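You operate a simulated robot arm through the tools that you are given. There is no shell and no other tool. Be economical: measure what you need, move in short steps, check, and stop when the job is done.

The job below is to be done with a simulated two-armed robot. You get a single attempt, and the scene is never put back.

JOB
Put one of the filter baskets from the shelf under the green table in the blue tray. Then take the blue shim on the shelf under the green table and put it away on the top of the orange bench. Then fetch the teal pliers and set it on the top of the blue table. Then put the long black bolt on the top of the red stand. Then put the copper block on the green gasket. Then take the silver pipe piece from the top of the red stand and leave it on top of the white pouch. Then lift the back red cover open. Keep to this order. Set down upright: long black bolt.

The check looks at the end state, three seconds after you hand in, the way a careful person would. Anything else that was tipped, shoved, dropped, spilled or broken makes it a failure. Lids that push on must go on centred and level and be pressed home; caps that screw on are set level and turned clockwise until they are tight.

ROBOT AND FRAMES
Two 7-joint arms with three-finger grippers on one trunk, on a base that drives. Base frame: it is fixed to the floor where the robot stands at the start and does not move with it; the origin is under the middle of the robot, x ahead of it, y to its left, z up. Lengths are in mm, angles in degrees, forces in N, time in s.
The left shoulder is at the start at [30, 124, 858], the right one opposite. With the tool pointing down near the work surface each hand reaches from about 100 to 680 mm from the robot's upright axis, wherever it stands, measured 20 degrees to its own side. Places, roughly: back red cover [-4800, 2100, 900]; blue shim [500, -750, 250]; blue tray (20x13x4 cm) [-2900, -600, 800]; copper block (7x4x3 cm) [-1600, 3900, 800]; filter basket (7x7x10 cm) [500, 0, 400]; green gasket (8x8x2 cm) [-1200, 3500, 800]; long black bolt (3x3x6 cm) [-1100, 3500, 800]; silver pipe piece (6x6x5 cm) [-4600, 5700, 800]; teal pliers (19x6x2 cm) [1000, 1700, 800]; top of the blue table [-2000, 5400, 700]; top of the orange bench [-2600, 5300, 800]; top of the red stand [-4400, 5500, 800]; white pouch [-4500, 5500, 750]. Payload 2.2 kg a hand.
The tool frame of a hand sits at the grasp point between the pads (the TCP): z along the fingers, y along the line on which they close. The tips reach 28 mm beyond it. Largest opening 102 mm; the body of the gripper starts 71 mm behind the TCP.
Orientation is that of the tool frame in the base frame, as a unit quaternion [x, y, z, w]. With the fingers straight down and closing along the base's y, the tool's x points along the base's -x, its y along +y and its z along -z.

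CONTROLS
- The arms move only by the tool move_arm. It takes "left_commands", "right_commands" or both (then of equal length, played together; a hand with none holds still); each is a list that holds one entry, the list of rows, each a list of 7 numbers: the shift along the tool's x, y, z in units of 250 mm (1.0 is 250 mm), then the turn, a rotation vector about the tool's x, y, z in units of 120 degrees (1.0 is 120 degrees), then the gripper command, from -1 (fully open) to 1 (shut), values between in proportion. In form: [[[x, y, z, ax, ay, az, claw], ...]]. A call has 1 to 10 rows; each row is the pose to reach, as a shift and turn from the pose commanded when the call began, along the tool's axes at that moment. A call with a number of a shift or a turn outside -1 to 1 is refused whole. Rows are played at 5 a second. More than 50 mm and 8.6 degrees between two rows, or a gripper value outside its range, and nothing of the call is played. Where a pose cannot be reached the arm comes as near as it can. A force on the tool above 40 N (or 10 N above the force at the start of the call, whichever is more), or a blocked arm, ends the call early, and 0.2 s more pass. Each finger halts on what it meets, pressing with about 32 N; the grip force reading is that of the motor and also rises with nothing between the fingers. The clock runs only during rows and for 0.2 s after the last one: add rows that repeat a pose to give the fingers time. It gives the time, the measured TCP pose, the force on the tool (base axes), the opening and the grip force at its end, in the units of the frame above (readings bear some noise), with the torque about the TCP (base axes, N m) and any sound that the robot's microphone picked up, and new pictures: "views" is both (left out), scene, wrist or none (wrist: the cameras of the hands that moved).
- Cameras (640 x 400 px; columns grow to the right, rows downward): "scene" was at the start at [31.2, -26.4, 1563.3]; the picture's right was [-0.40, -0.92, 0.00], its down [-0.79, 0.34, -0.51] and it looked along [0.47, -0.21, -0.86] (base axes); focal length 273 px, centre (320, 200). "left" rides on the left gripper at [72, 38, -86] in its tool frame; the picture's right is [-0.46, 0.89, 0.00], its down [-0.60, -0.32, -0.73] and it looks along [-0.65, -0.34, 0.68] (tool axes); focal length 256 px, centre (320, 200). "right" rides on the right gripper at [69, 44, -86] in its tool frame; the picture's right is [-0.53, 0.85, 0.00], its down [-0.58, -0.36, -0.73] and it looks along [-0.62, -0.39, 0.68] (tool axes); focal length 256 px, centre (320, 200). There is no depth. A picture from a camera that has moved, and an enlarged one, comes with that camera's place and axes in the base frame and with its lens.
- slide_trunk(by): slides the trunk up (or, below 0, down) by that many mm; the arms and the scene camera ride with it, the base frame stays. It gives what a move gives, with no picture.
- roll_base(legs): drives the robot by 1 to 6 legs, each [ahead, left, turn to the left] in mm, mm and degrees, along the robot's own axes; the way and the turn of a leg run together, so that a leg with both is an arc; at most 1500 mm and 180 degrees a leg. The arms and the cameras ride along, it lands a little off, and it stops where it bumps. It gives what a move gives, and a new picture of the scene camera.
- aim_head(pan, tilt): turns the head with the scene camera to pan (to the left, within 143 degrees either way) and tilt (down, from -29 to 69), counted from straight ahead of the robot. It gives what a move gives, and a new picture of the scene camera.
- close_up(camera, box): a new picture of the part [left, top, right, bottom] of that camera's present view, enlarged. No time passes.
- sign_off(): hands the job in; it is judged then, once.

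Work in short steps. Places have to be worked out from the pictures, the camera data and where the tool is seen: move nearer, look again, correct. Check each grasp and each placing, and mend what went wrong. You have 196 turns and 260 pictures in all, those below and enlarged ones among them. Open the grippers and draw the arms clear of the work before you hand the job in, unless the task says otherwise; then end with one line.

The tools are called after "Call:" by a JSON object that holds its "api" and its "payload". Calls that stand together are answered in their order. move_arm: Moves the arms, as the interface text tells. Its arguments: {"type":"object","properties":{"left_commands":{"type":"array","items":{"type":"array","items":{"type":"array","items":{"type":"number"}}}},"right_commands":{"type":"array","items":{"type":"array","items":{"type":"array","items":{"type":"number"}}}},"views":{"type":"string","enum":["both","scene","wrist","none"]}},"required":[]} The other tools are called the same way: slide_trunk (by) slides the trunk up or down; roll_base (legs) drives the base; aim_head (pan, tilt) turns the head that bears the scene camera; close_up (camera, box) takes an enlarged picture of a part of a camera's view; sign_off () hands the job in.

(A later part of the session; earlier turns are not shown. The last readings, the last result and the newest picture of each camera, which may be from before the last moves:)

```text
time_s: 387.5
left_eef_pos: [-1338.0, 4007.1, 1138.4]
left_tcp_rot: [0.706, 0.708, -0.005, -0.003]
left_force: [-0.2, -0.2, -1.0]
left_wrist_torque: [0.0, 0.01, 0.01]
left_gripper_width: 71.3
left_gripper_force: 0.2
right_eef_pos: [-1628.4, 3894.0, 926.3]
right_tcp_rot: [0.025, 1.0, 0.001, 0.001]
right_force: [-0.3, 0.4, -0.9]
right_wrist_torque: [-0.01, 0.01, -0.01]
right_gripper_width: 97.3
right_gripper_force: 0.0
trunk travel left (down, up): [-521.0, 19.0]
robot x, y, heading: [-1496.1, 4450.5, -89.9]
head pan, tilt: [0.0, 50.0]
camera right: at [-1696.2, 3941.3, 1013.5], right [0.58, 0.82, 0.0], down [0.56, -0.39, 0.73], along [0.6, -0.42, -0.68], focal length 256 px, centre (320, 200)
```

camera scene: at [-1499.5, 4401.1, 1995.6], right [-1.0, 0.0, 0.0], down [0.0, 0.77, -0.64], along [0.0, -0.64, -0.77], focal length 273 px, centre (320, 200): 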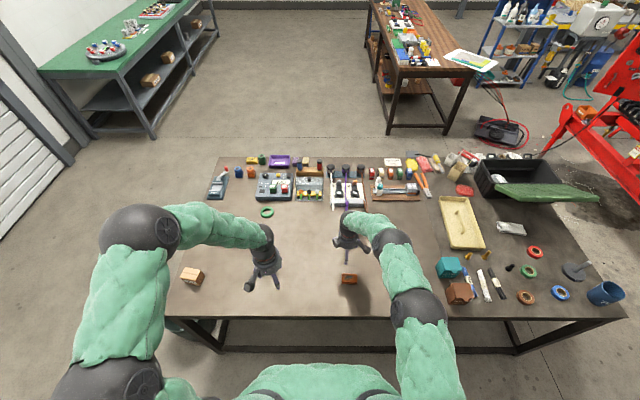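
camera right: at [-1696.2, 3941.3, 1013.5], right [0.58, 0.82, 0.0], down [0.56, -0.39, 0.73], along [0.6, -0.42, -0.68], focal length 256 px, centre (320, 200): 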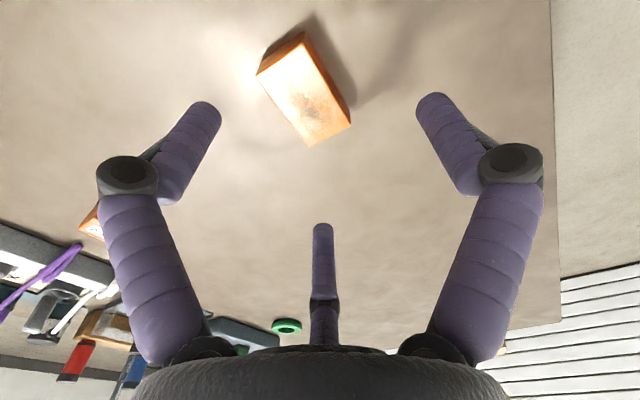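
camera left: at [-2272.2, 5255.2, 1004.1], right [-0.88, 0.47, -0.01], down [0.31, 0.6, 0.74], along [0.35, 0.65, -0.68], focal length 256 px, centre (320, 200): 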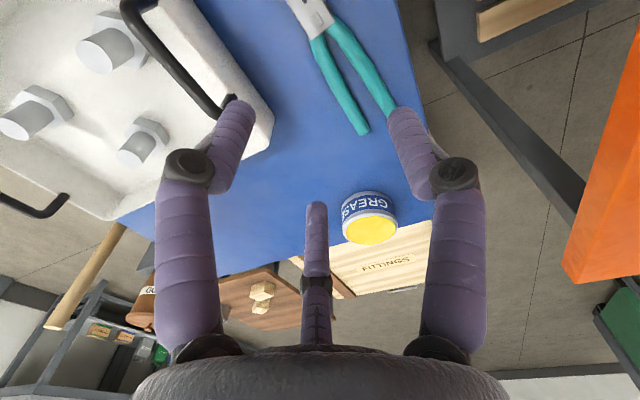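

The block is unmoved at [-1632, 3885]. I'll shift −16 mm in y, descend and close.

Call:
{"api": "move_arm", "payload": {"right_commands": [[[0.011, -0.067, 0.1, 0, 0, 0.012, -0.9], [0.011, -0.067, 0.22, 0, 0, 0.012, -0.9], [0.011, -0.067, 0.34, 0, 0, 0.012, -0.9], [0.011, -0.067, 0.34, 0, 0, 0.012, -0.9], [0.011, -0.067, 0.34, 0, 0, 0.012, -0.4], [0.011, -0.067, 0.34, 0, 0, 0.012, 0], [0.011, -0.067, 0.34, 0, 0, 0.012, 0.5], [0.011, -0.067, 0.34, 0, 0, 0.012, 0.8], [0.011, -0.067, 0.34, 0, 0, 0.012, 0.8]]], "views": "wrist"}}

```text
time_s: 389.5
left_eef_pos: [-1337.5, 4008.6, 1139.6]
left_tcp_rot: [0.707, 0.708, -0.005, -0.004]
left_force: [-0.2, -0.2, 0.1]
left_wrist_torque: [0.01, -0.01, 0.02]
left_gripper_width: 71.2
left_gripper_force: 0.1
right_eef_pos: [-1631.0, 3875.9, 842.1]
right_tcp_rot: [0.037, 0.999, 0.001, 0.0]
right_force: [-0.5, -0.9, 3.3]
right_wrist_torque: [0.07, 0.04, 0.0]
right_gripper_width: 57.0
right_gripper_force: 32.0
trunk travel left (down, up): [-521.0, 19.0]
robot x, y, heading: [-1500.1, 4448.0, -90.0]
head pan, tilt: [0.0, 50.0]
camera right: at [-1698.1, 3926.2, 928.4], right [0.6, 0.8, 0.0], down [0.55, -0.41, 0.73], along [0.59, -0.44, -0.68], focal length 256 px, centre (320, 200)
```

right: 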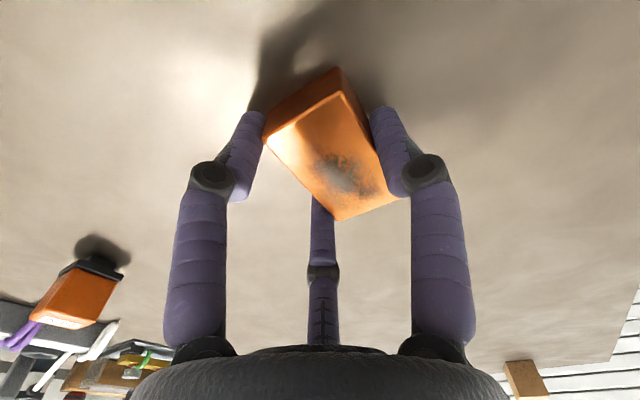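

Gripped well at 57 mm. I'll lift it.

Call:
{"api": "move_arm", "payload": {"right_commands": [[[0, 0, -0.08, 0, 0, 0, 0.8], [0, 0, -0.24, 0, 0, 0, 0.8], [0, 0, -0.4, 0, 0, 0, 0.8], [0, 0, -0.56, 0, 0, 0, 0.8], [0, 0, -0.7, 0, 0, 0, 0.8], [0, 0, -0.7, 0, 0, 0, 0.8]]], "views": "wrist"}}

```text
time_s: 390.9
left_eef_pos: [-1337.0, 4006.5, 1139.2]
left_tcp_rot: [0.707, 0.707, -0.005, -0.004]
left_force: [0.4, -0.2, 0.5]
left_wrist_torque: [-0.04, 0.04, 0.0]
left_gripper_width: 71.6
left_gripper_force: 0.1
right_eef_pos: [-1633.0, 3875.6, 1014.7]
right_tcp_rot: [0.037, 0.999, 0.002, 0.0]
right_force: [-0.4, -1.0, -2.9]
right_wrist_torque: [0.03, 0.0, -0.01]
right_gripper_width: 56.8
right_gripper_force: 31.9
trunk travel left (down, up): [-521.0, 19.0]
robot x, y, heading: [-1499.0, 4450.4, -89.7]
head pan, tilt: [0.0, 50.0]
camera right: at [-1699.8, 3924.5, 1102.4], right [0.6, 0.8, 0.0], down [0.55, -0.41, 0.73], along [0.59, -0.43, -0.68], focal length 256 px, centre (320, 200)
```

right: 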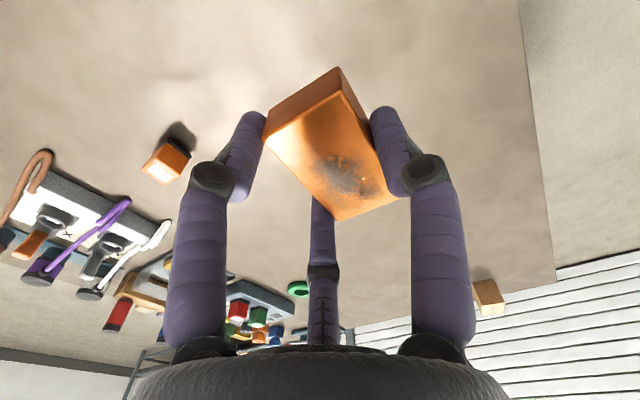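

The block is held. I'll drive around to the table's right end, facing the gasket.

Call:
{"api": "roll_base", "payload": {"legs": [[0, 1400, 0], [1120, 0, 0], [0, 0, -90], [220, 0, 0]]}}

```text
time_s: 408.4
left_eef_pos: [-715.6, 3190.2, 1139.0]
left_tcp_rot: [1.0, 0.004, -0.001, -0.006]
left_force: [-0.6, 0.3, -0.2]
left_wrist_torque: [0.01, 0.02, 0.0]
left_gripper_width: 71.4
left_gripper_force: 0.1
right_eef_pos: [-849.1, 3485.1, 1015.6]
right_tcp_rot: [0.731, 0.683, 0.001, 0.001]
right_force: [-0.4, -0.1, -3.0]
right_wrist_torque: [0.03, 0.03, 0.0]
right_gripper_width: 57.0
right_gripper_force: 32.1
trunk travel left (down, up): [-521.0, 19.0]
robot x, y, heading: [-274.6, 3355.5, -179.8]
head pan, tilt: [0.0, 50.0]
camera scene: at [-324.0, 3353.8, 1995.6], right [-0.01, 1.0, 0.0], down [0.77, 0.01, -0.64], along [-0.64, -0.01, -0.77], focal length 273 px, centre (320, 200)
```

scene: 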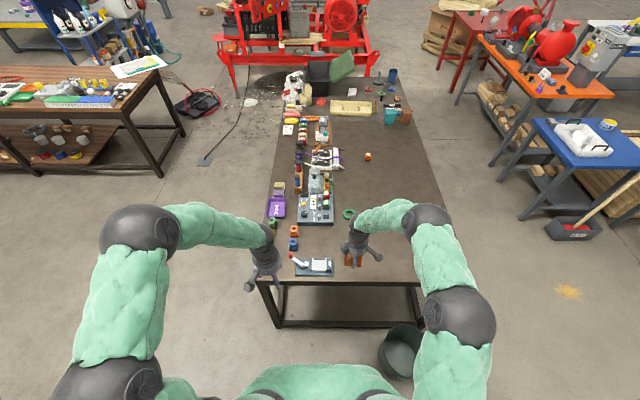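

I'll drive 215 mm closer, to about 340 mm from the table end, and then check.

Call:
{"api": "roll_base", "payload": {"legs": [[215, 0, 0]]}}

```text
time_s: 410.1
left_eef_pos: [-930.2, 3186.3, 1139.0]
left_tcp_rot: [1.0, 0.004, 0.0, -0.006]
left_force: [0.3, -0.5, -0.3]
left_wrist_torque: [0.02, 0.0, 0.02]
left_gripper_width: 71.5
left_gripper_force: 0.0
right_eef_pos: [-1063.6, 3481.7, 1014.2]
right_tcp_rot: [0.73, 0.683, 0.002, 0.002]
right_force: [0.3, -0.4, -3.4]
right_wrist_torque: [-0.01, 0.03, 0.04]
right_gripper_width: 57.0
right_gripper_force: 32.2
trunk travel left (down, up): [-521.0, 19.0]
robot x, y, heading: [-489.0, 3352.2, -179.4]
head pan, tilt: [0.0, 50.0]
camera scene: at [-538.8, 3351.5, 1995.6], right [-0.01, 1.0, 0.0], down [0.77, 0.01, -0.64], along [-0.64, -0.01, -0.77], focal length 273 px, centre (320, 200)
```

scene: 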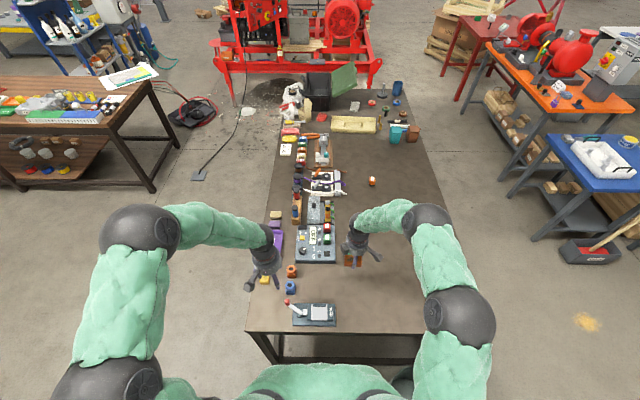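

No bump. I'll inch 35 mm more, then lower the trunk 100 mm to suit the arm's height.

Call:
{"api": "roll_base", "payload": {"legs": [[35, 0, -0.6]]}}

Call:
{"api": "slide_trunk", "payload": {"by": -100}}

```text
time_s: 410.9
left_eef_pos: [-960.7, 3191.0, 1140.3]
left_tcp_rot: [1.0, -0.001, -0.002, -0.007]
left_force: [0.0, -0.3, 1.0]
left_wrist_torque: [-0.01, 0.04, 0.03]
left_gripper_width: 71.5
left_gripper_force: 0.0
right_eef_pos: [-1092.8, 3486.6, 1017.1]
right_tcp_rot: [0.734, 0.679, 0.001, 0.0]
right_force: [0.7, 0.8, -3.5]
right_wrist_torque: [-0.01, 0.05, 0.0]
right_gripper_width: 56.6
right_gripper_force: 32.0
trunk travel left (down, up): [-521.0, 19.0]
robot x, y, heading: [-522.5, 3353.6, -180.2]
head pan, tilt: [0.0, 50.0]
camera scene: at [-566.5, 3351.6, 1995.8], right [0.0, 1.0, 0.0], down [0.76, 0.0, -0.64], along [-0.64, 0.0, -0.76], focal length 273 px, centre (320, 200)
```

scene: 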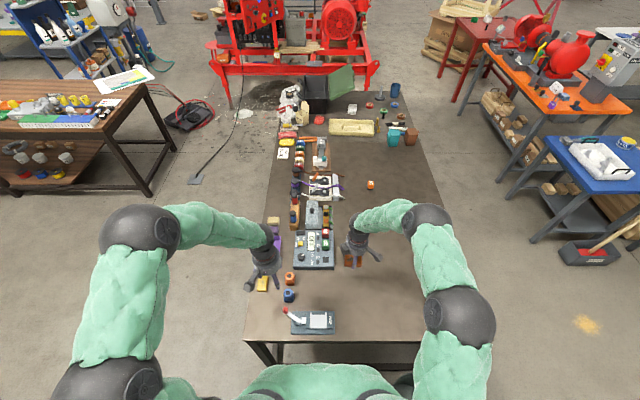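

```text
time_s: 412.2
left_eef_pos: [-964.3, 3191.6, 1037.7]
left_tcp_rot: [1.0, -0.001, 0.0, -0.006]
left_force: [0.6, 0.4, 0.1]
left_wrist_torque: [0.02, 0.03, 0.01]
left_gripper_width: 71.5
left_gripper_force: 0.0
right_eef_pos: [-1096.1, 3487.6, 916.4]
right_tcp_rot: [0.733, 0.68, 0.001, 0.001]
right_force: [0.1, 0.7, -1.7]
right_wrist_torque: [0.04, -0.01, -0.01]
right_gripper_width: 56.6
right_gripper_force: 31.9
trunk travel left (down, up): [-421.0, 119.0]
robot x, y, heading: [-523.4, 3351.6, -179.9]
head pan, tilt: [0.0, 50.0]
```

Now I'll extend the right hand over the gasket at height.

Call:
{"api": "move_arm", "payload": {"right_commands": [[[0.008, -0.154, 0, 0, 0, 0, 0.8], [0.017, -0.309, 0, 0, 0, 0, 0.8], [0.025, -0.463, 0, 0, 0, 0, 0.8], [0.025, -0.463, 0, 0, 0, 0, 0.8]]], "views": "wrist"}}

```text
time_s: 413.2
left_eef_pos: [-963.6, 3192.1, 1039.6]
left_tcp_rot: [1.0, -0.001, 0.0, -0.005]
left_force: [0.6, 0.5, -0.9]
left_wrist_torque: [0.0, 0.04, 0.02]
left_gripper_width: 71.6
left_gripper_force: 0.1
right_eef_pos: [-1212.1, 3501.9, 915.0]
right_tcp_rot: [0.734, 0.679, 0.002, 0.002]
right_force: [-0.5, -0.3, -2.4]
right_wrist_torque: [0.02, 0.04, -0.03]
right_gripper_width: 56.8
right_gripper_force: 31.9
trunk travel left (down, up): [-421.0, 119.0]
robot x, y, heading: [-523.2, 3354.0, -180.1]
head pan, tilt: [0.0, 50.0]
camera right: at [-1163.5, 3567.2, 1001.5], right [0.8, -0.6, 0.0], down [-0.41, -0.55, 0.73], along [-0.43, -0.59, -0.68], focal length 256 px, centre (320, 200)
```

right: 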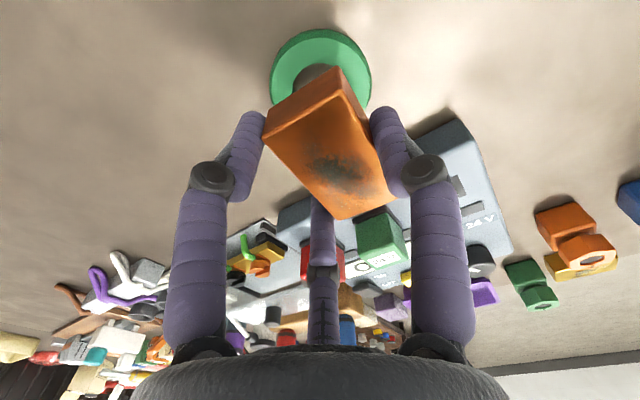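

Within reach. I'll enlarge the wrist view to locate the ring's centre more exactly.

Call:
{"api": "close_up", "payload": {"camera": "right", "box": [230, 0, 430, 130]}}

```text
3.08 times, centred on (330, 65) of right
camera zoom: at [-1163.5, 3567.2, 1001.5], right [0.8, -0.6, 0.0], down [-0.41, -0.55, 0.73], along [-0.43, -0.59, -0.68], focal length 788 px, centre (289, 615)
```

zoom: 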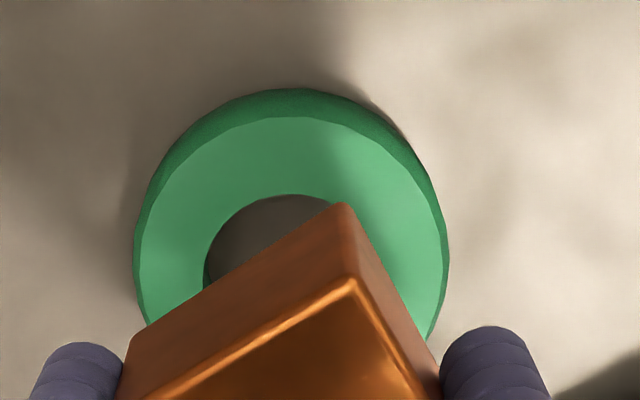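

The ring's centre is at about [-1207, 3505]. I'll nudge to suit and lower 38 mm, then go in small steps.

Call:
{"api": "move_arm", "payload": {"right_commands": [[[0.016, -0.008, 0.08, 0, 0, 0, 0.8], [0.016, -0.008, 0.152, 0, 0, 0, 0.8], [0.016, -0.008, 0.152, 0, 0, 0, 0.8]]], "views": "wrist"}}

```text
time_s: 414.0
left_eef_pos: [-965.2, 3191.0, 1037.9]
left_tcp_rot: [1.0, -0.001, -0.001, -0.006]
left_force: [0.1, 0.2, -0.2]
left_wrist_torque: [0.0, -0.01, -0.04]
left_gripper_width: 71.4
left_gripper_force: 0.0
right_eef_pos: [-1213.1, 3504.5, 876.2]
right_tcp_rot: [0.734, 0.68, 0.001, 0.001]
right_force: [-0.8, -0.6, -3.1]
right_wrist_torque: [-0.01, 0.02, 0.01]
right_gripper_width: 56.6
right_gripper_force: 32.1
trunk travel left (down, up): [-421.0, 119.0]
robot x, y, heading: [-521.9, 3352.8, -180.0]
head pan, tilt: [0.0, 50.0]
camera right: at [-1165.3, 3571.6, 963.2], right [0.8, -0.6, 0.0], down [-0.41, -0.55, 0.73], along [-0.43, -0.59, -0.68], focal length 256 px, centre (320, 200)
```

right: 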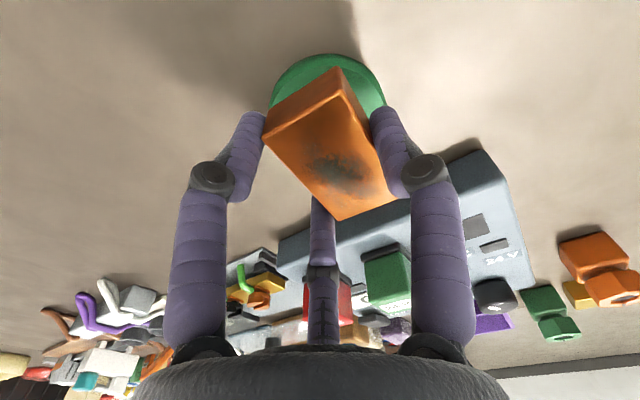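

It's aligned over the ring. I'll lower in 3 mm rows to contact.

Call:
{"api": "move_arm", "payload": {"right_commands": [[[0, 0, 0.012, 0, 0, 0, 0.8], [0, 0, 0.024, 0, 0, 0, 0.8], [0, 0, 0.036, 0, 0, 0, 0.8], [0, 0, 0.048, 0, 0, 0, 0.8], [0, 0, 0.06, 0, 0, 0, 0.8], [0, 0, 0.06, 0, 0, 0, 0.8]]], "views": "none"}}

```text
time_s: 415.4
left_eef_pos: [-964.1, 3191.4, 1038.8]
left_tcp_rot: [1.0, 0.0, -0.001, -0.006]
left_force: [0.8, -0.6, -0.7]
left_wrist_torque: [0.0, 0.01, 0.03]
left_gripper_width: 71.4
left_gripper_force: 0.1
right_eef_pos: [-1211.4, 3506.1, 862.1]
right_tcp_rot: [0.733, 0.68, 0.001, 0.001]
right_force: [-1.0, 0.9, -2.0]
right_wrist_torque: [0.0, 0.03, -0.01]
right_gripper_width: 56.6
right_gripper_force: 32.2
trunk travel left (down, up): [-421.0, 119.0]
robot x, y, heading: [-520.0, 3348.6, -180.1]
head pan, tilt: [0.0, 50.0]
```

Call:
{"api": "move_arm", "payload": {"right_commands": [[[0, 0, 0.01, 0, 0, 0, 0.8], [0, 0, 0.02, 0, 0, 0, 0.8], [0, 0, 0.03, 0, 0, 0, 0.8], [0, 0, 0.04, 0, 0, 0, 0.8], [0, 0, 0.04, 0, 0, 0, 0.8]]], "views": "wrist"}}

```text
time_s: 416.6
left_eef_pos: [-962.2, 3190.9, 1040.7]
left_tcp_rot: [1.0, -0.001, -0.002, -0.007]
left_force: [0.1, 0.1, -0.1]
left_wrist_torque: [0.01, 0.02, -0.02]
left_gripper_width: 71.7
left_gripper_force: 0.1
right_eef_pos: [-1213.4, 3506.2, 856.6]
right_tcp_rot: [0.734, 0.679, -0.002, -0.001]
right_force: [3.2, -3.2, 26.3]
right_wrist_torque: [-0.28, -0.47, 0.01]
right_gripper_width: 56.8
right_gripper_force: 31.6
trunk travel left (down, up): [-421.0, 119.0]
robot x, y, heading: [-524.4, 3352.9, -180.1]
head pan, tilt: [0.0, 50.0]
camera right: at [-1164.2, 3572.0, 943.1], right [0.8, -0.6, 0.0], down [-0.41, -0.55, 0.73], along [-0.44, -0.58, -0.68], focal length 256 px, centre (320, 200)
```

right: 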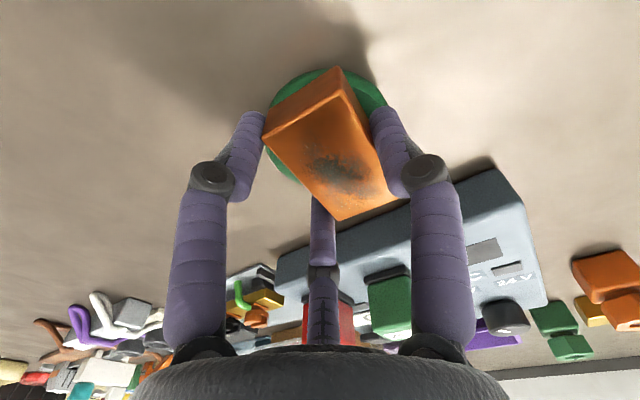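

Contact is made and the block is centred on the ring. I'll open and rise straight up.

Call:
{"api": "move_arm", "payload": {"right_commands": [[[0, 0, -0.004, 0, 0, 0, 0.3], [0, 0, -0.004, 0, 0, 0, -0.1], [0, 0, -0.004, 0, 0, 0, -0.5], [0, 0, -0.004, 0, 0, 0, -0.76], [0, 0, -0.004, 0, 0, 0, -0.76], [0, 0, -0.12, 0, 0, 0, -0.76], [0, 0, -0.28, 0, 0, 0, -0.76], [0, 0, -0.46, 0, 0, 0, -0.76], [0, 0, -0.64, 0, 0, 0, -0.76]]], "views": "wrist"}}

```text
time_s: 418.6
left_eef_pos: [-964.3, 3191.8, 1039.2]
left_tcp_rot: [1.0, -0.001, -0.001, -0.006]
left_force: [0.4, 0.2, 0.0]
left_wrist_torque: [-0.04, -0.03, -0.01]
left_gripper_width: 71.5
left_gripper_force: 0.0
right_eef_pos: [-1208.8, 3505.1, 1010.9]
right_tcp_rot: [0.734, 0.679, 0.001, 0.002]
right_force: [0.5, -0.5, 0.2]
right_wrist_torque: [0.03, 0.09, 0.01]
right_gripper_width: 89.6
right_gripper_force: 0.0
trunk travel left (down, up): [-421.0, 119.0]
robot x, y, heading: [-525.7, 3347.9, -180.0]
head pan, tilt: [0.0, 50.0]
camera right: at [-1161.3, 3572.0, 1098.4], right [0.8, -0.6, 0.0], down [-0.41, -0.55, 0.73], along [-0.43, -0.59, -0.68], focal length 256 px, centre (320, 200)
```

right: 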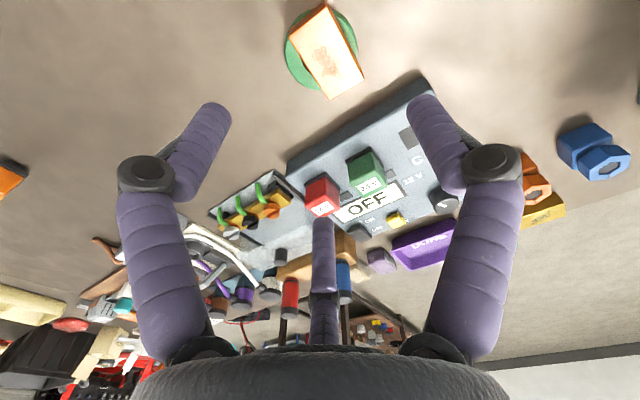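

The block sits on the green gasket, so step 5 is done. Next I'll go back along the corridor to the red stand for the pipe piece.

Call:
{"api": "roll_base", "payload": {"legs": [[-400, 0, 0], [0, -1370, 0], [1450, 0, 0], [1450, 0, 0], [1000, 0, 0]]}}

```text
time_s: 446.1
left_eef_pos: [-4473.7, 4546.6, 1038.4]
left_tcp_rot: [1.0, 0.001, -0.001, -0.006]
left_force: [-0.1, -1.2, 0.7]
left_wrist_torque: [-0.01, 0.0, 0.01]
left_gripper_width: 71.4
left_gripper_force: 0.0
right_eef_pos: [-4721.3, 4860.9, 1010.3]
right_tcp_rot: [0.733, 0.68, 0.002, 0.001]
right_force: [-0.8, -0.3, 0.7]
right_wrist_torque: [0.01, -0.05, -0.03]
right_gripper_width: 89.8
right_gripper_force: 0.2
trunk travel left (down, up): [-421.0, 119.0]
robot x, y, heading: [-4029.6, 4707.9, -179.6]
head pan, tilt: [0.0, 50.0]
camera scene: at [-4081.3, 4709.1, 1895.6], right [0.0, 1.0, 0.0], down [0.77, 0.0, -0.64], along [-0.64, 0.0, -0.77], focal length 273 px, centre (320, 200)
```

scene: 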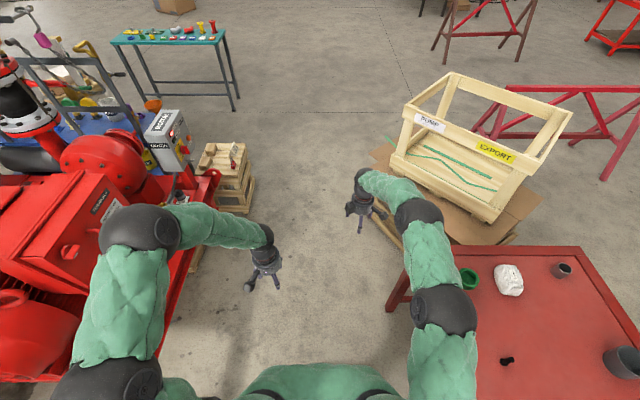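

Positions are consistent with before. I'll go 440 mm further, turn to face the stand, and close in.

Call:
{"api": "roll_base", "payload": {"legs": [[440, 0, 0], [0, 0, -90], [110, 0, 0]]}}

```text
time_s: 453.4
left_eef_pos: [-4621.2, 5262.1, 1038.6]
left_tcp_rot: [-0.697, 0.717, -0.004, 0.004]
left_force: [0.0, 0.5, -0.4]
left_wrist_torque: [-0.02, 0.01, 0.02]
left_gripper_width: 71.3
left_gripper_force: 0.1
right_eef_pos: [-4299.8, 5498.4, 1011.1]
right_tcp_rot: [0.999, -0.052, 0.0, 0.002]
right_force: [0.0, 0.8, 0.3]
right_wrist_torque: [-0.02, -0.02, 0.01]
right_gripper_width: 89.6
right_gripper_force: 0.1
trunk travel left (down, up): [-421.0, 119.0]
robot x, y, heading: [-4472.9, 4817.4, 88.5]
head pan, tilt: [0.0, 50.0]
camera scene: at [-4473.1, 4864.8, 1895.6], right [1.0, -0.03, 0.0], down [-0.02, -0.77, -0.64], along [0.02, 0.64, -0.77], focal length 273 px, centre (320, 200)
```

scene: 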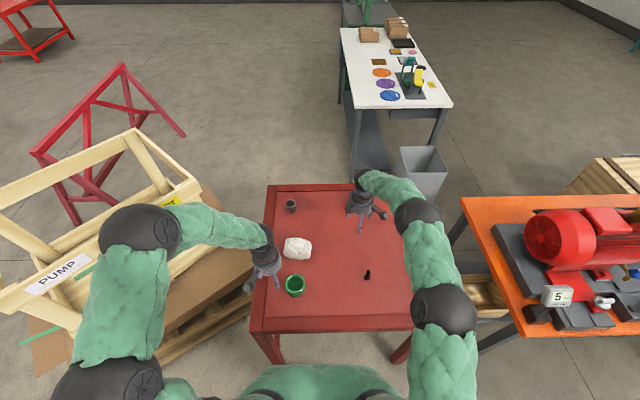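

The pipe is at about [-4593, 5735] and the pouch at [-4552, 5494]. The pipe is far from this side, so I'll tilt the left hand to 45° and pinch the pipe's near wall, with one finger inside the bore. First I'll lower the trunk and reach partway with the tilt.

Call:
{"api": "slide_trunk", "payload": {"by": -80}}

Call:
{"api": "move_arm", "payload": {"left_commands": [[[-0.115, -0.009, 0, 0.012, -0.046, -0.03, -0.4], [-0.23, -0.018, 0, 0.025, -0.092, -0.059, -0.4], [-0.345, -0.027, 0, 0.037, -0.137, -0.089, -0.4], [-0.46, -0.036, 0, 0.049, -0.183, -0.119, -0.4], [-0.575, -0.045, 0, 0.061, -0.229, -0.148, -0.4], [-0.69, -0.054, 0, 0.074, -0.275, -0.178, -0.4], [-0.805, -0.063, 0, 0.086, -0.32, -0.207, -0.4], [-0.92, -0.072, 0, 0.098, -0.366, -0.237, -0.4], [-0.92, -0.072, 0, 0.098, -0.366, -0.237, -0.4]]], "views": "wrist"}}

```text
time_s: 454.6
left_eef_pos: [-4620.1, 5261.1, 959.6]
left_tcp_rot: [-0.697, 0.717, -0.004, 0.005]
left_force: [-0.6, 0.3, -0.2]
left_wrist_torque: [0.04, 0.03, 0.03]
left_gripper_width: 71.4
left_gripper_force: 0.0
right_eef_pos: [-4298.8, 5499.6, 931.6]
right_tcp_rot: [0.999, -0.052, -0.001, 0.002]
right_force: [0.0, -0.4, 0.3]
right_wrist_torque: [0.03, 0.0, -0.02]
right_gripper_width: 89.8
right_gripper_force: 0.0
trunk travel left (down, up): [-341.0, 199.0]
robot x, y, heading: [-4474.8, 4815.0, 88.4]
head pan, tilt: [0.0, 50.0]
```

```text
time_s: 456.6
left_eef_pos: [-4595.7, 5488.9, 960.6]
left_tcp_rot: [0.794, -0.471, -0.182, -0.338]
left_force: [-0.3, -0.4, 1.0]
left_wrist_torque: [-0.01, 0.02, -0.01]
left_gripper_width: 71.5
left_gripper_force: 0.0
right_eef_pos: [-4299.3, 5498.7, 932.7]
right_tcp_rot: [0.999, -0.053, 0.001, 0.002]
right_force: [-0.4, 0.0, 0.4]
right_wrist_torque: [0.03, -0.01, 0.02]
right_gripper_width: 89.6
right_gripper_force: 0.0
trunk travel left (down, up): [-341.0, 199.0]
robot x, y, heading: [-4473.3, 4817.7, 88.5]
head pan, tilt: [0.0, 50.0]
camera left: at [-4596.5, 5371.0, 962.4], right [-1.0, 0.0, -0.04], down [-0.04, -0.04, 1.0], along [0.0, 1.0, 0.04], focal length 256 px, centre (320, 200)
```

left: 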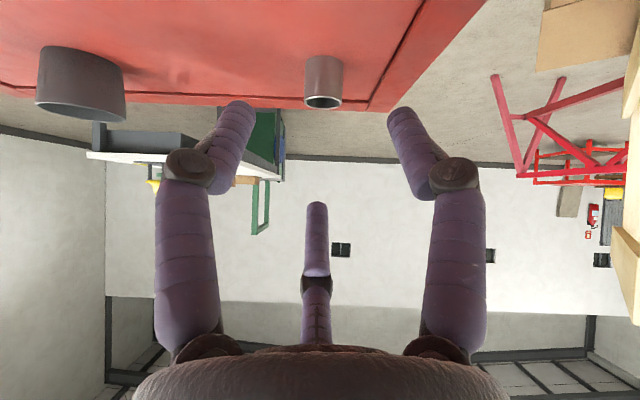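

The pipe's centre reads as about [-4594, 5752]. I'll drive 30 mm closer, then extend to just short of and above the pipe.

Call:
{"api": "roll_base", "payload": {"legs": [[30, 0, 0]]}}

Call:
{"api": "move_arm", "payload": {"left_commands": [[[-0.044, -0.02, 0.145, 0, 0, 0, -0.18], [-0.088, -0.04, 0.29, 0, 0, 0, -0.18], [-0.133, -0.06, 0.434, 0, 0, 0, -0.18], [-0.177, -0.08, 0.579, 0, 0, 0, -0.18], [-0.221, -0.1, 0.724, 0, 0, 0, -0.18], [-0.221, -0.1, 0.724, 0, 0, 0, -0.18]]], "views": "both"}}

```text
time_s: 457.5
left_eef_pos: [-4596.4, 5521.0, 959.6]
left_tcp_rot: [0.795, -0.471, -0.181, -0.337]
left_force: [0.1, 0.4, -0.3]
left_wrist_torque: [0.0, 0.0, -0.01]
left_gripper_width: 71.5
left_gripper_force: 0.1
right_eef_pos: [-4298.4, 5529.5, 930.0]
right_tcp_rot: [0.999, -0.052, 0.0, 0.003]
right_force: [-0.1, -0.2, -0.1]
right_wrist_torque: [-0.02, -0.02, 0.02]
right_gripper_width: 90.0
right_gripper_force: 0.1
trunk travel left (down, up): [-341.0, 199.0]
robot x, y, heading: [-4473.4, 4844.7, 88.7]
head pan, tilt: [0.0, 50.0]
camera scene: at [-4472.3, 4895.8, 1815.6], right [1.0, -0.03, 0.0], down [-0.02, -0.77, -0.64], along [0.02, 0.64, -0.77], focal length 273 px, centre (320, 200)
```

scene: 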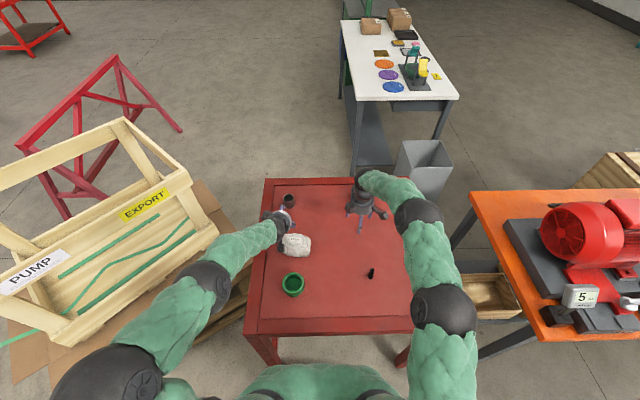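

```text
time_s: 458.9
left_eef_pos: [-4595.4, 5690.3, 875.8]
left_tcp_rot: [0.795, -0.47, -0.184, -0.337]
left_force: [-0.5, -0.6, -0.1]
left_wrist_torque: [0.02, -0.01, 0.01]
left_gripper_width: 60.3
left_gripper_force: 0.1
right_eef_pos: [-4298.1, 5527.8, 931.1]
right_tcp_rot: [0.999, -0.052, -0.001, 0.002]
right_force: [0.0, -0.6, 0.3]
right_wrist_torque: [0.04, 0.0, 0.01]
right_gripper_width: 90.2
right_gripper_force: 0.1
trunk travel left (down, up): [-341.0, 199.0]
robot x, y, heading: [-4472.5, 4844.4, 88.8]
head pan, tilt: [0.0, 50.0]
camera scene: at [-4472.4, 4892.4, 1815.7], right [1.0, -0.03, 0.0], down [-0.02, -0.77, -0.64], along [0.02, 0.64, -0.77], focal length 273 px, centre (320, 200)
camera left: at [-4595.9, 5571.3, 878.5], right [-1.0, 0.0, -0.04], down [-0.04, -0.03, 1.0], along [0.0, 1.0, 0.03], focal length 256 px, centre (320, 200)
```

scene: 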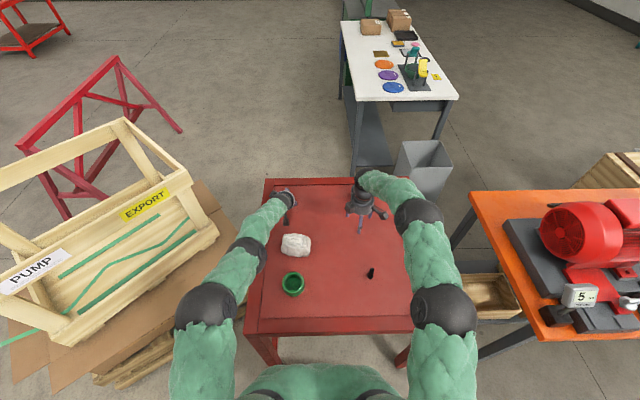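
left: 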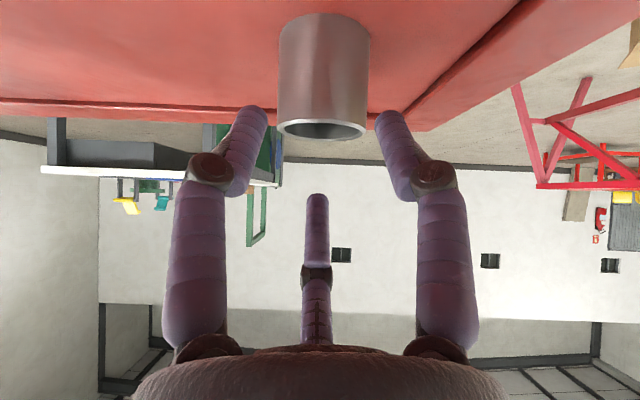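

The pipe's centre is now about [-4597, 5728], 55 mm wide with its rim near z 838. I'll lower so the single finger sits over the bore and the other two are outside the near wall.

Call:
{"api": "move_arm", "payload": {"left_commands": [[[0.056, 0.038, 0.042, 0, 0, 0, -0.18], [0.113, 0.076, 0.084, 0, 0, 0, -0.18], [0.113, 0.076, 0.084, 0, 0, 0, -0.18]]], "views": "wrist"}}

```text
time_s: 459.7
left_eef_pos: [-4597.6, 5681.8, 836.4]
left_tcp_rot: [0.795, -0.471, -0.182, -0.337]
left_force: [1.1, -0.7, 0.2]
left_wrist_torque: [-0.04, 0.0, 0.02]
left_gripper_width: 60.1
left_gripper_force: 0.0
right_eef_pos: [-4299.1, 5528.1, 931.1]
right_tcp_rot: [0.999, -0.051, 0.0, 0.002]
right_force: [-0.5, -0.3, -0.9]
right_wrist_torque: [-0.01, -0.01, -0.01]
right_gripper_width: 89.6
right_gripper_force: 0.0
trunk travel left (down, up): [-341.0, 199.0]
robot x, y, heading: [-4472.6, 4843.9, 88.7]
head pan, tilt: [0.0, 50.0]
camera left: at [-4598.0, 5561.9, 839.5], right [-1.0, 0.0, -0.04], down [-0.04, -0.04, 1.0], along [0.0, 1.0, 0.04], focal length 256 px, centre (320, 200)
```

left: 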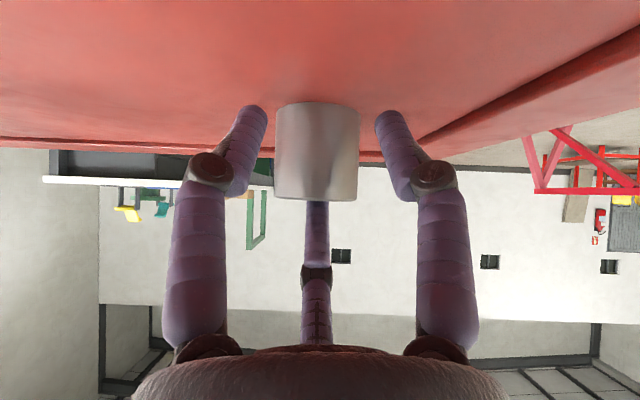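

The single finger is behind the near wall in the bore and the other two are outside. I'll close to pinch the wall.

Call:
{"api": "move_arm", "payload": {"left_commands": [[[0, 0, 0, 0, 0, 0, 0.1], [0, 0, 0, 0, 0, 0, 0.4], [0, 0, 0, 0, 0, 0, 0.7], [0, 0, 0, 0, 0, 0, 1], [0, 0, 0, 0, 0, 0, 1], [0, 0, 0, 0, 0, 0, 1]]], "views": "wrist"}}

```text
time_s: 461.1
left_eef_pos: [-4598.5, 5682.0, 836.4]
left_tcp_rot: [0.795, -0.471, -0.182, -0.337]
left_force: [0.4, -0.5, 0.9]
left_wrist_torque: [-0.1, -0.01, 0.03]
left_gripper_width: 6.6
left_gripper_force: 32.4
right_eef_pos: [-4298.1, 5529.1, 931.7]
right_tcp_rot: [0.999, -0.053, -0.001, 0.002]
right_force: [0.7, 0.5, -0.6]
right_wrist_torque: [0.01, 0.02, -0.01]
right_gripper_width: 89.8
right_gripper_force: 0.0
trunk travel left (down, up): [-341.0, 199.0]
robot x, y, heading: [-4472.8, 4846.6, 88.2]
head pan, tilt: [0.0, 50.0]
camera left: at [-4597.9, 5561.9, 839.2], right [-1.0, 0.0, -0.04], down [-0.04, -0.03, 1.0], along [0.0, 1.0, 0.03], focal length 256 px, centre (320, 200)
```

left: 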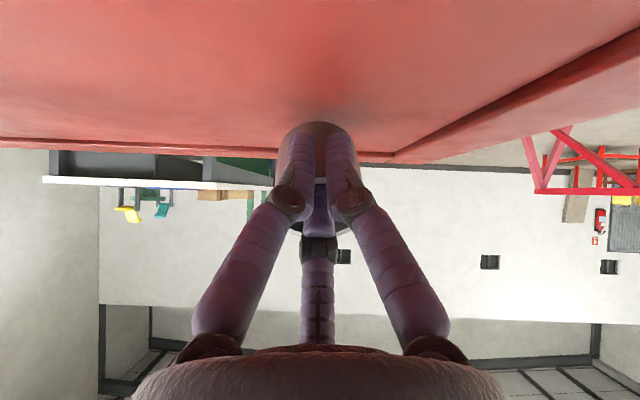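

The wall is pinched at 6.6 mm with 32 N. I'll lift gently and look.

Call:
{"api": "move_arm", "payload": {"left_commands": [[[-0.049, -0.029, -0.056, 0, 0, 0, 1], [-0.097, -0.058, -0.113, 0, 0, 0, 1], [-0.17, -0.102, -0.197, 0, 0, 0, 1], [-0.17, -0.102, -0.197, 0, 0, 0, 1]]], "views": "both"}}

```text
time_s: 462.1
left_eef_pos: [-4598.0, 5682.5, 904.7]
left_tcp_rot: [0.795, -0.471, -0.182, -0.336]
left_force: [0.7, -0.3, -1.3]
left_wrist_torque: [-0.05, 0.01, 0.01]
left_gripper_width: 6.7
left_gripper_force: 31.8
right_eef_pos: [-4298.8, 5528.8, 930.6]
right_tcp_rot: [0.999, -0.052, 0.0, 0.002]
right_force: [0.8, -1.1, -0.6]
right_wrist_torque: [-0.02, 0.0, -0.04]
right_gripper_width: 89.6
right_gripper_force: 0.1
trunk travel left (down, up): [-341.0, 199.0]
robot x, y, heading: [-4477.1, 4848.7, 88.5]
head pan, tilt: [0.0, 50.0]
camera scene: at [-4472.4, 4894.7, 1815.6], right [1.0, -0.03, 0.0], down [-0.02, -0.77, -0.64], along [0.02, 0.64, -0.77], focal length 273 px, centre (320, 200)
camera left: at [-4598.8, 5563.2, 907.4], right [-1.0, 0.0, -0.04], down [-0.04, -0.03, 1.0], along [0.0, 1.0, 0.03], focal length 256 px, centre (320, 200)
```

scene: 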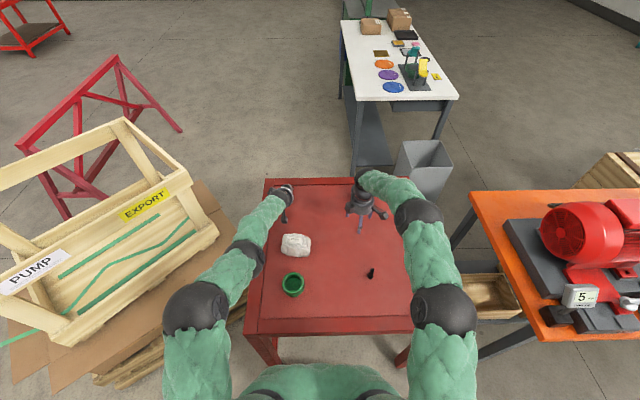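
left: 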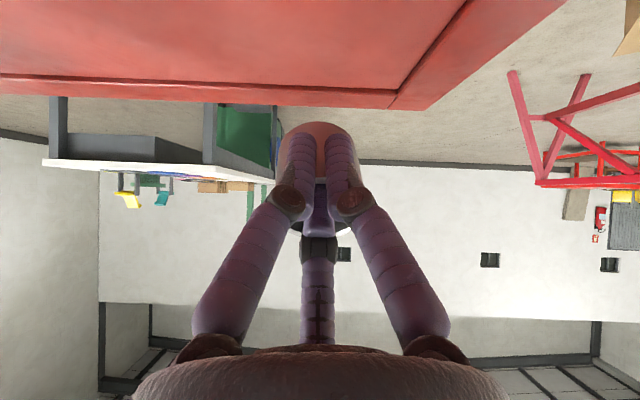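

The pipe came up with the hand. I'll enlarge to judge its attitude in the fingers.

Call:
{"api": "close_up", "payload": {"camera": "left", "box": [240, 90, 400, 260]}}

Call:
{"api": "close_up", "payload": {"camera": "scene", "box": [250, 170, 330, 220]}}

```text
2.35 times, centred on (320, 175) of left
camera zoom: at [-4598.8, 5563.2, 907.4], right [-1.0, 0.0, -0.04], down [-0.04, -0.03, 1.0], along [0.0, 1.0, 0.03], focal length 602 px, centre (320, 259)
```

zoom: 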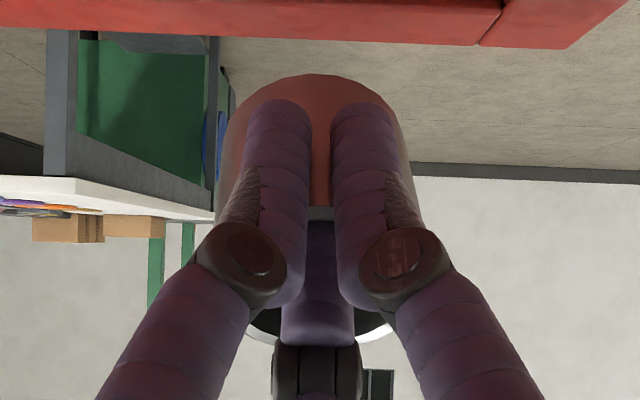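

```text
8.00 times, centred on (290, 195) of scene
camera zoom: at [-4472.4, 4894.7, 1815.6], right [1.0, -0.03, 0.0], down [-0.02, -0.77, -0.64], along [0.02, 0.64, -0.77], focal length 2184 px, centre (560, 240)
```

zoom: 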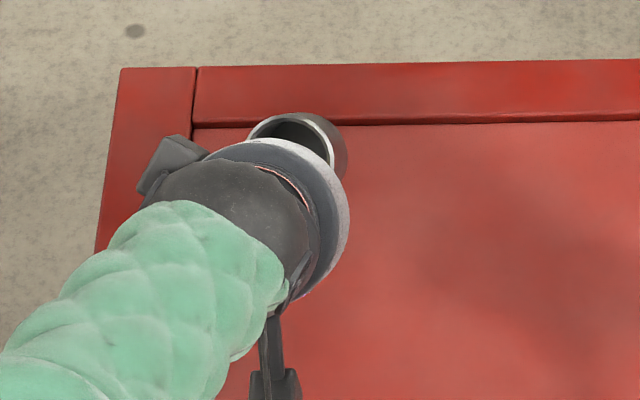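

The pipe has swung in line with the fingers at 45°, so bringing the hand vertical will stand it upright. I'll move back over the pouch while rotating the hand to vertical.

Call:
{"api": "move_arm", "payload": {"left_commands": [[[-0.097, -0.058, -0.113, 0, 0, 0, 1], [-0.006, -0.0445, -0.227, -0.032, 0.054, 0, 1], [0.085, -0.031, -0.34, -0.063, 0.108, 0, 1], [0.176, -0.0175, -0.454, -0.095, 0.162, 0, 1], [0.267, -0.004, -0.568, -0.127, 0.216, 0, 1], [0.358, 0.0095, -0.681, -0.158, 0.269, 0, 1], [0.449, 0.023, -0.795, -0.19, 0.323, 0, 1], [0.449, 0.023, -0.795, -0.19, 0.323, 0, 1]]], "views": "both"}}

```text
time_s: 463.9
left_eef_pos: [-4553.5, 5469.9, 975.6]
left_tcp_rot: [0.859, -0.512, 0.002, -0.001]
left_force: [-0.6, -0.5, -0.7]
left_wrist_torque: [-0.03, -0.04, -0.02]
left_gripper_width: 6.6
left_gripper_force: 31.9
right_eef_pos: [-4300.2, 5528.1, 931.0]
right_tcp_rot: [0.999, -0.052, 0.001, 0.001]
right_force: [-0.1, 0.2, 0.0]
right_wrist_torque: [0.02, 0.04, 0.0]
right_gripper_width: 89.8
right_gripper_force: 0.0
trunk travel left (down, up): [-341.0, 199.0]
robot x, y, heading: [-4471.9, 4843.9, 88.6]
head pan, tilt: [0.0, 50.0]
camera scene: at [-4472.5, 4894.2, 1815.6], right [1.0, -0.03, 0.0], down [-0.02, -0.77, -0.64], along [0.02, 0.64, -0.77], focal length 273 px, centre (320, 200)
camera left: at [-4552.6, 5386.9, 1060.6], right [-1.0, -0.01, -0.01], down [-0.01, 0.68, 0.73], along [-0.01, 0.73, -0.68], focal length 256 px, centre (320, 200)
```

scene: 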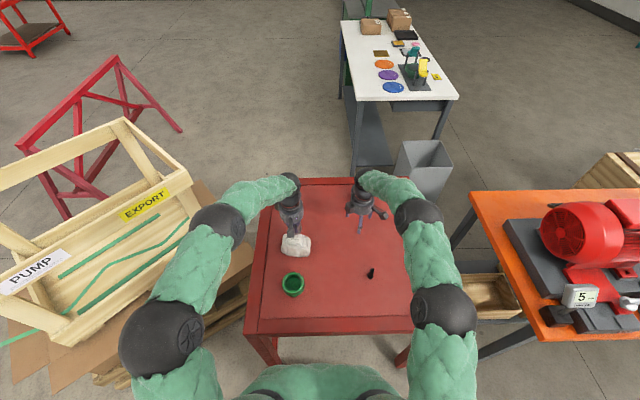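
left: 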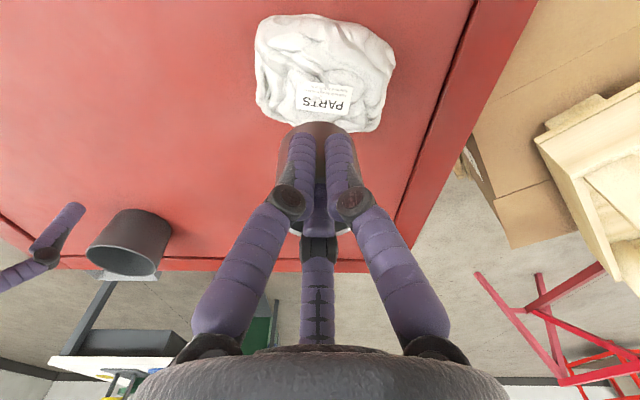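

The pouch centre is at about [-4557, 5492] and the pipe is vertical above it. I'll lower 70 mm, then go in small steps.

Call:
{"api": "move_arm", "payload": {"left_commands": [[[0, 0, 0.12, 0, 0, 0, 1], [0, 0, 0.24, 0, 0, 0, 1], [0, 0, 0.28, 0, 0, 0, 1], [0, 0, 0.28, 0, 0, 0, 1]]], "views": "wrist"}}

```text
time_s: 464.9
left_eef_pos: [-4553.0, 5471.7, 908.3]
left_tcp_rot: [0.86, -0.51, -0.001, -0.006]
left_force: [5.2, 0.2, 30.8]
left_wrist_torque: [0.2, 0.0, 0.09]
left_gripper_width: 6.7
left_gripper_force: 32.0
right_eef_pos: [-4298.9, 5526.9, 932.8]
right_tcp_rot: [0.999, -0.052, 0.0, 0.001]
right_force: [-0.7, 1.1, -0.2]
right_wrist_torque: [0.0, -0.01, 0.0]
right_gripper_width: 89.8
right_gripper_force: 0.0
trunk travel left (down, up): [-341.0, 199.0]
robot x, y, heading: [-4469.4, 4840.8, 88.4]
head pan, tilt: [0.0, 50.0]
camera left: at [-4552.0, 5388.3, 993.9], right [-1.0, -0.02, -0.01], down [-0.02, 0.67, 0.74], along [-0.01, 0.74, -0.67], focal length 256 px, centre (320, 200)
```

left: 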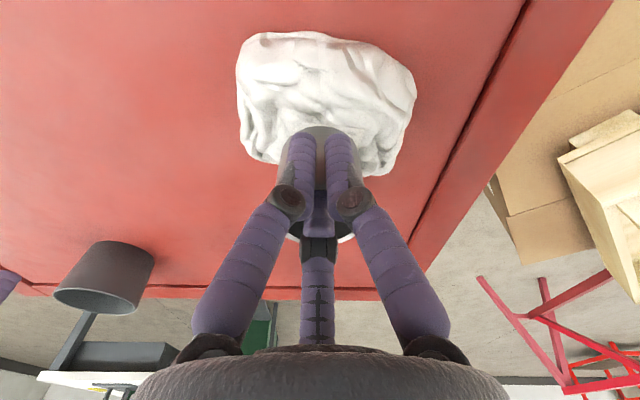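

Contact is about 31 N on the pouch's middle. I'll ease 1 mm, open slightly so the inside finger clears both walls, and rise straight.

Call:
{"api": "move_arm", "payload": {"left_commands": [[[0, 0, -0.004, 0, 0, 0, 0.85], [0, 0, -0.004, 0, 0, 0, 0.7], [0, 0, -0.004, 0, 0, 0, 0.55], [0, 0, -0.004, 0, 0, 0, 0.55]]], "views": "wrist"}}

```text
time_s: 465.9
left_eef_pos: [-4553.9, 5467.7, 906.6]
left_tcp_rot: [0.86, -0.511, 0.002, -0.002]
left_force: [-0.2, -0.5, 0.6]
left_wrist_torque: [0.02, -0.02, -0.02]
left_gripper_width: 23.0
left_gripper_force: 0.0
right_eef_pos: [-4297.8, 5528.3, 930.6]
right_tcp_rot: [0.999, -0.053, -0.001, 0.002]
right_force: [0.9, -0.5, 0.5]
right_wrist_torque: [-0.03, -0.02, -0.02]
right_gripper_width: 89.7
right_gripper_force: 0.0
trunk travel left (down, up): [-341.0, 199.0]
robot x, y, heading: [-4473.6, 4846.4, 88.6]
head pan, tilt: [0.0, 50.0]
camera left: at [-4553.3, 5386.7, 991.5], right [-1.0, -0.01, -0.01], down [-0.01, 0.68, 0.73], along [-0.01, 0.73, -0.68], focal length 256 px, centre (320, 200)
```

left: 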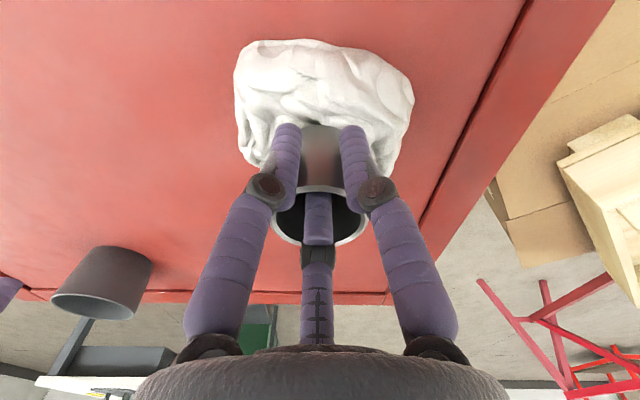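

The pipe stands upright on the pouch with the finger clear inside the bore. I'll rise straight up.

Call:
{"api": "move_arm", "payload": {"left_commands": [[[0, 0, -0.06, 0, 0, 0, 0.55], [0, 0, -0.16, 0, 0, 0, 0.55], [0, 0, -0.3, 0, 0, 0, 0.55], [0, 0, -0.46, 0, 0, 0, 0.55], [0, 0, -0.46, 0, 0, 0, 0.55]]], "views": "wrist"}}

```text
time_s: 467.1
left_eef_pos: [-4554.1, 5470.6, 1019.0]
left_tcp_rot: [0.86, -0.511, 0.003, -0.001]
left_force: [-0.7, -0.4, 0.0]
left_wrist_torque: [-0.05, 0.04, -0.01]
left_gripper_width: 22.8
left_gripper_force: 0.0
right_eef_pos: [-4297.7, 5528.5, 931.3]
right_tcp_rot: [0.999, -0.052, 0.0, 0.003]
right_force: [-1.1, 0.1, -0.2]
right_wrist_torque: [-0.03, 0.01, 0.0]
right_gripper_width: 89.9
right_gripper_force: 0.2
trunk travel left (down, up): [-341.0, 199.0]
robot x, y, heading: [-4474.7, 4846.0, 88.6]
head pan, tilt: [0.0, 50.0]
camera left: at [-4552.8, 5388.6, 1104.5], right [-1.0, -0.01, -0.01], down [-0.01, 0.68, 0.73], along [-0.01, 0.73, -0.68], focal length 256 px, centre (320, 200)
```

left: 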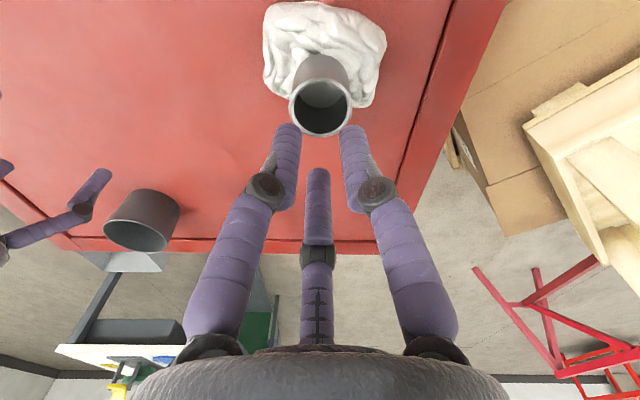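

Step 6 is done: the pipe stands on the pouch. Now for the back red cover near [-4800, 2100]: I'll back off, raise the head view and turn around.

Call:
{"api": "roll_base", "payload": {"legs": [[-150, 0, 0], [0, 0, 180]]}}

Call:
{"api": "aim_head", "payload": {"pan": 0, "tilt": 20}}

```text
time_s: 475.7
left_eef_pos: [-4407.7, 4070.3, 1018.6]
left_tcp_rot: [0.52, 0.854, -0.001, -0.002]
left_force: [0.7, 0.1, 0.5]
left_wrist_torque: [0.01, 0.01, 0.01]
left_gripper_width: 22.9
left_gripper_force: 0.0
right_eef_pos: [-4665.0, 4017.3, 931.7]
right_tcp_rot: [0.063, 0.998, 0.002, 0.0]
right_force: [0.3, 0.0, -0.1]
right_wrist_torque: [0.03, -0.02, 0.01]
right_gripper_width: 89.6
right_gripper_force: 0.0
trunk travel left (down, up): [-341.0, 199.0]
robot x, y, heading: [-4475.5, 4698.2, -92.6]
head pan, tilt: [0.0, 50.0]
camera scene: at [-4479.6, 4649.7, 1815.6], right [-1.0, 0.05, 0.0], down [0.04, 0.77, -0.64], along [-0.03, -0.64, -0.77], focal length 273 px, centre (320, 200)
```

scene: 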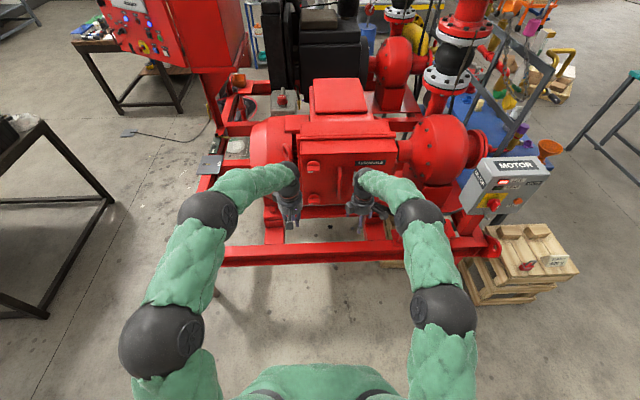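

```text
time_s: 476.7
left_eef_pos: [-4408.7, 4069.8, 1019.1]
left_tcp_rot: [0.519, 0.855, -0.002, -0.002]
left_force: [-0.2, 0.1, 0.2]
left_wrist_torque: [0.0, 0.01, -0.01]
left_gripper_width: 23.1
left_gripper_force: 0.0
right_eef_pos: [-4664.8, 4015.9, 931.6]
right_tcp_rot: [0.063, 0.998, 0.001, 0.0]
right_force: [-0.5, -0.5, 0.1]
right_wrist_torque: [0.01, 0.0, -0.01]
right_gripper_width: 89.9
right_gripper_force: 0.0
trunk travel left (down, up): [-341.0, 199.0]
robot x, y, heading: [-4475.3, 4694.4, -92.6]
head pan, tilt: [0.0, 20.0]
camera scene: at [-4480.5, 4633.6, 1861.1], right [-1.0, 0.05, 0.0], down [0.02, 0.34, -0.94], along [-0.04, -0.94, -0.34], focal length 273 px, centre (320, 200)
```

scene: 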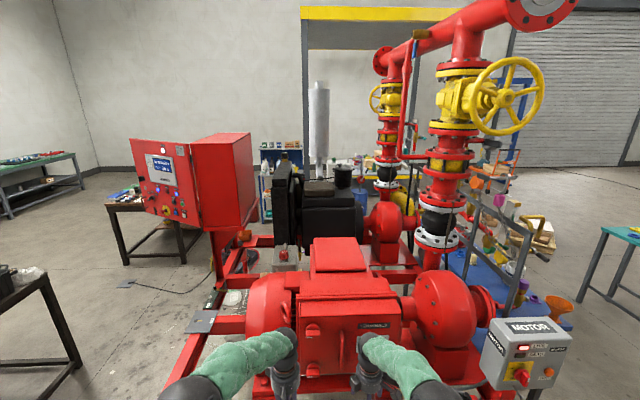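

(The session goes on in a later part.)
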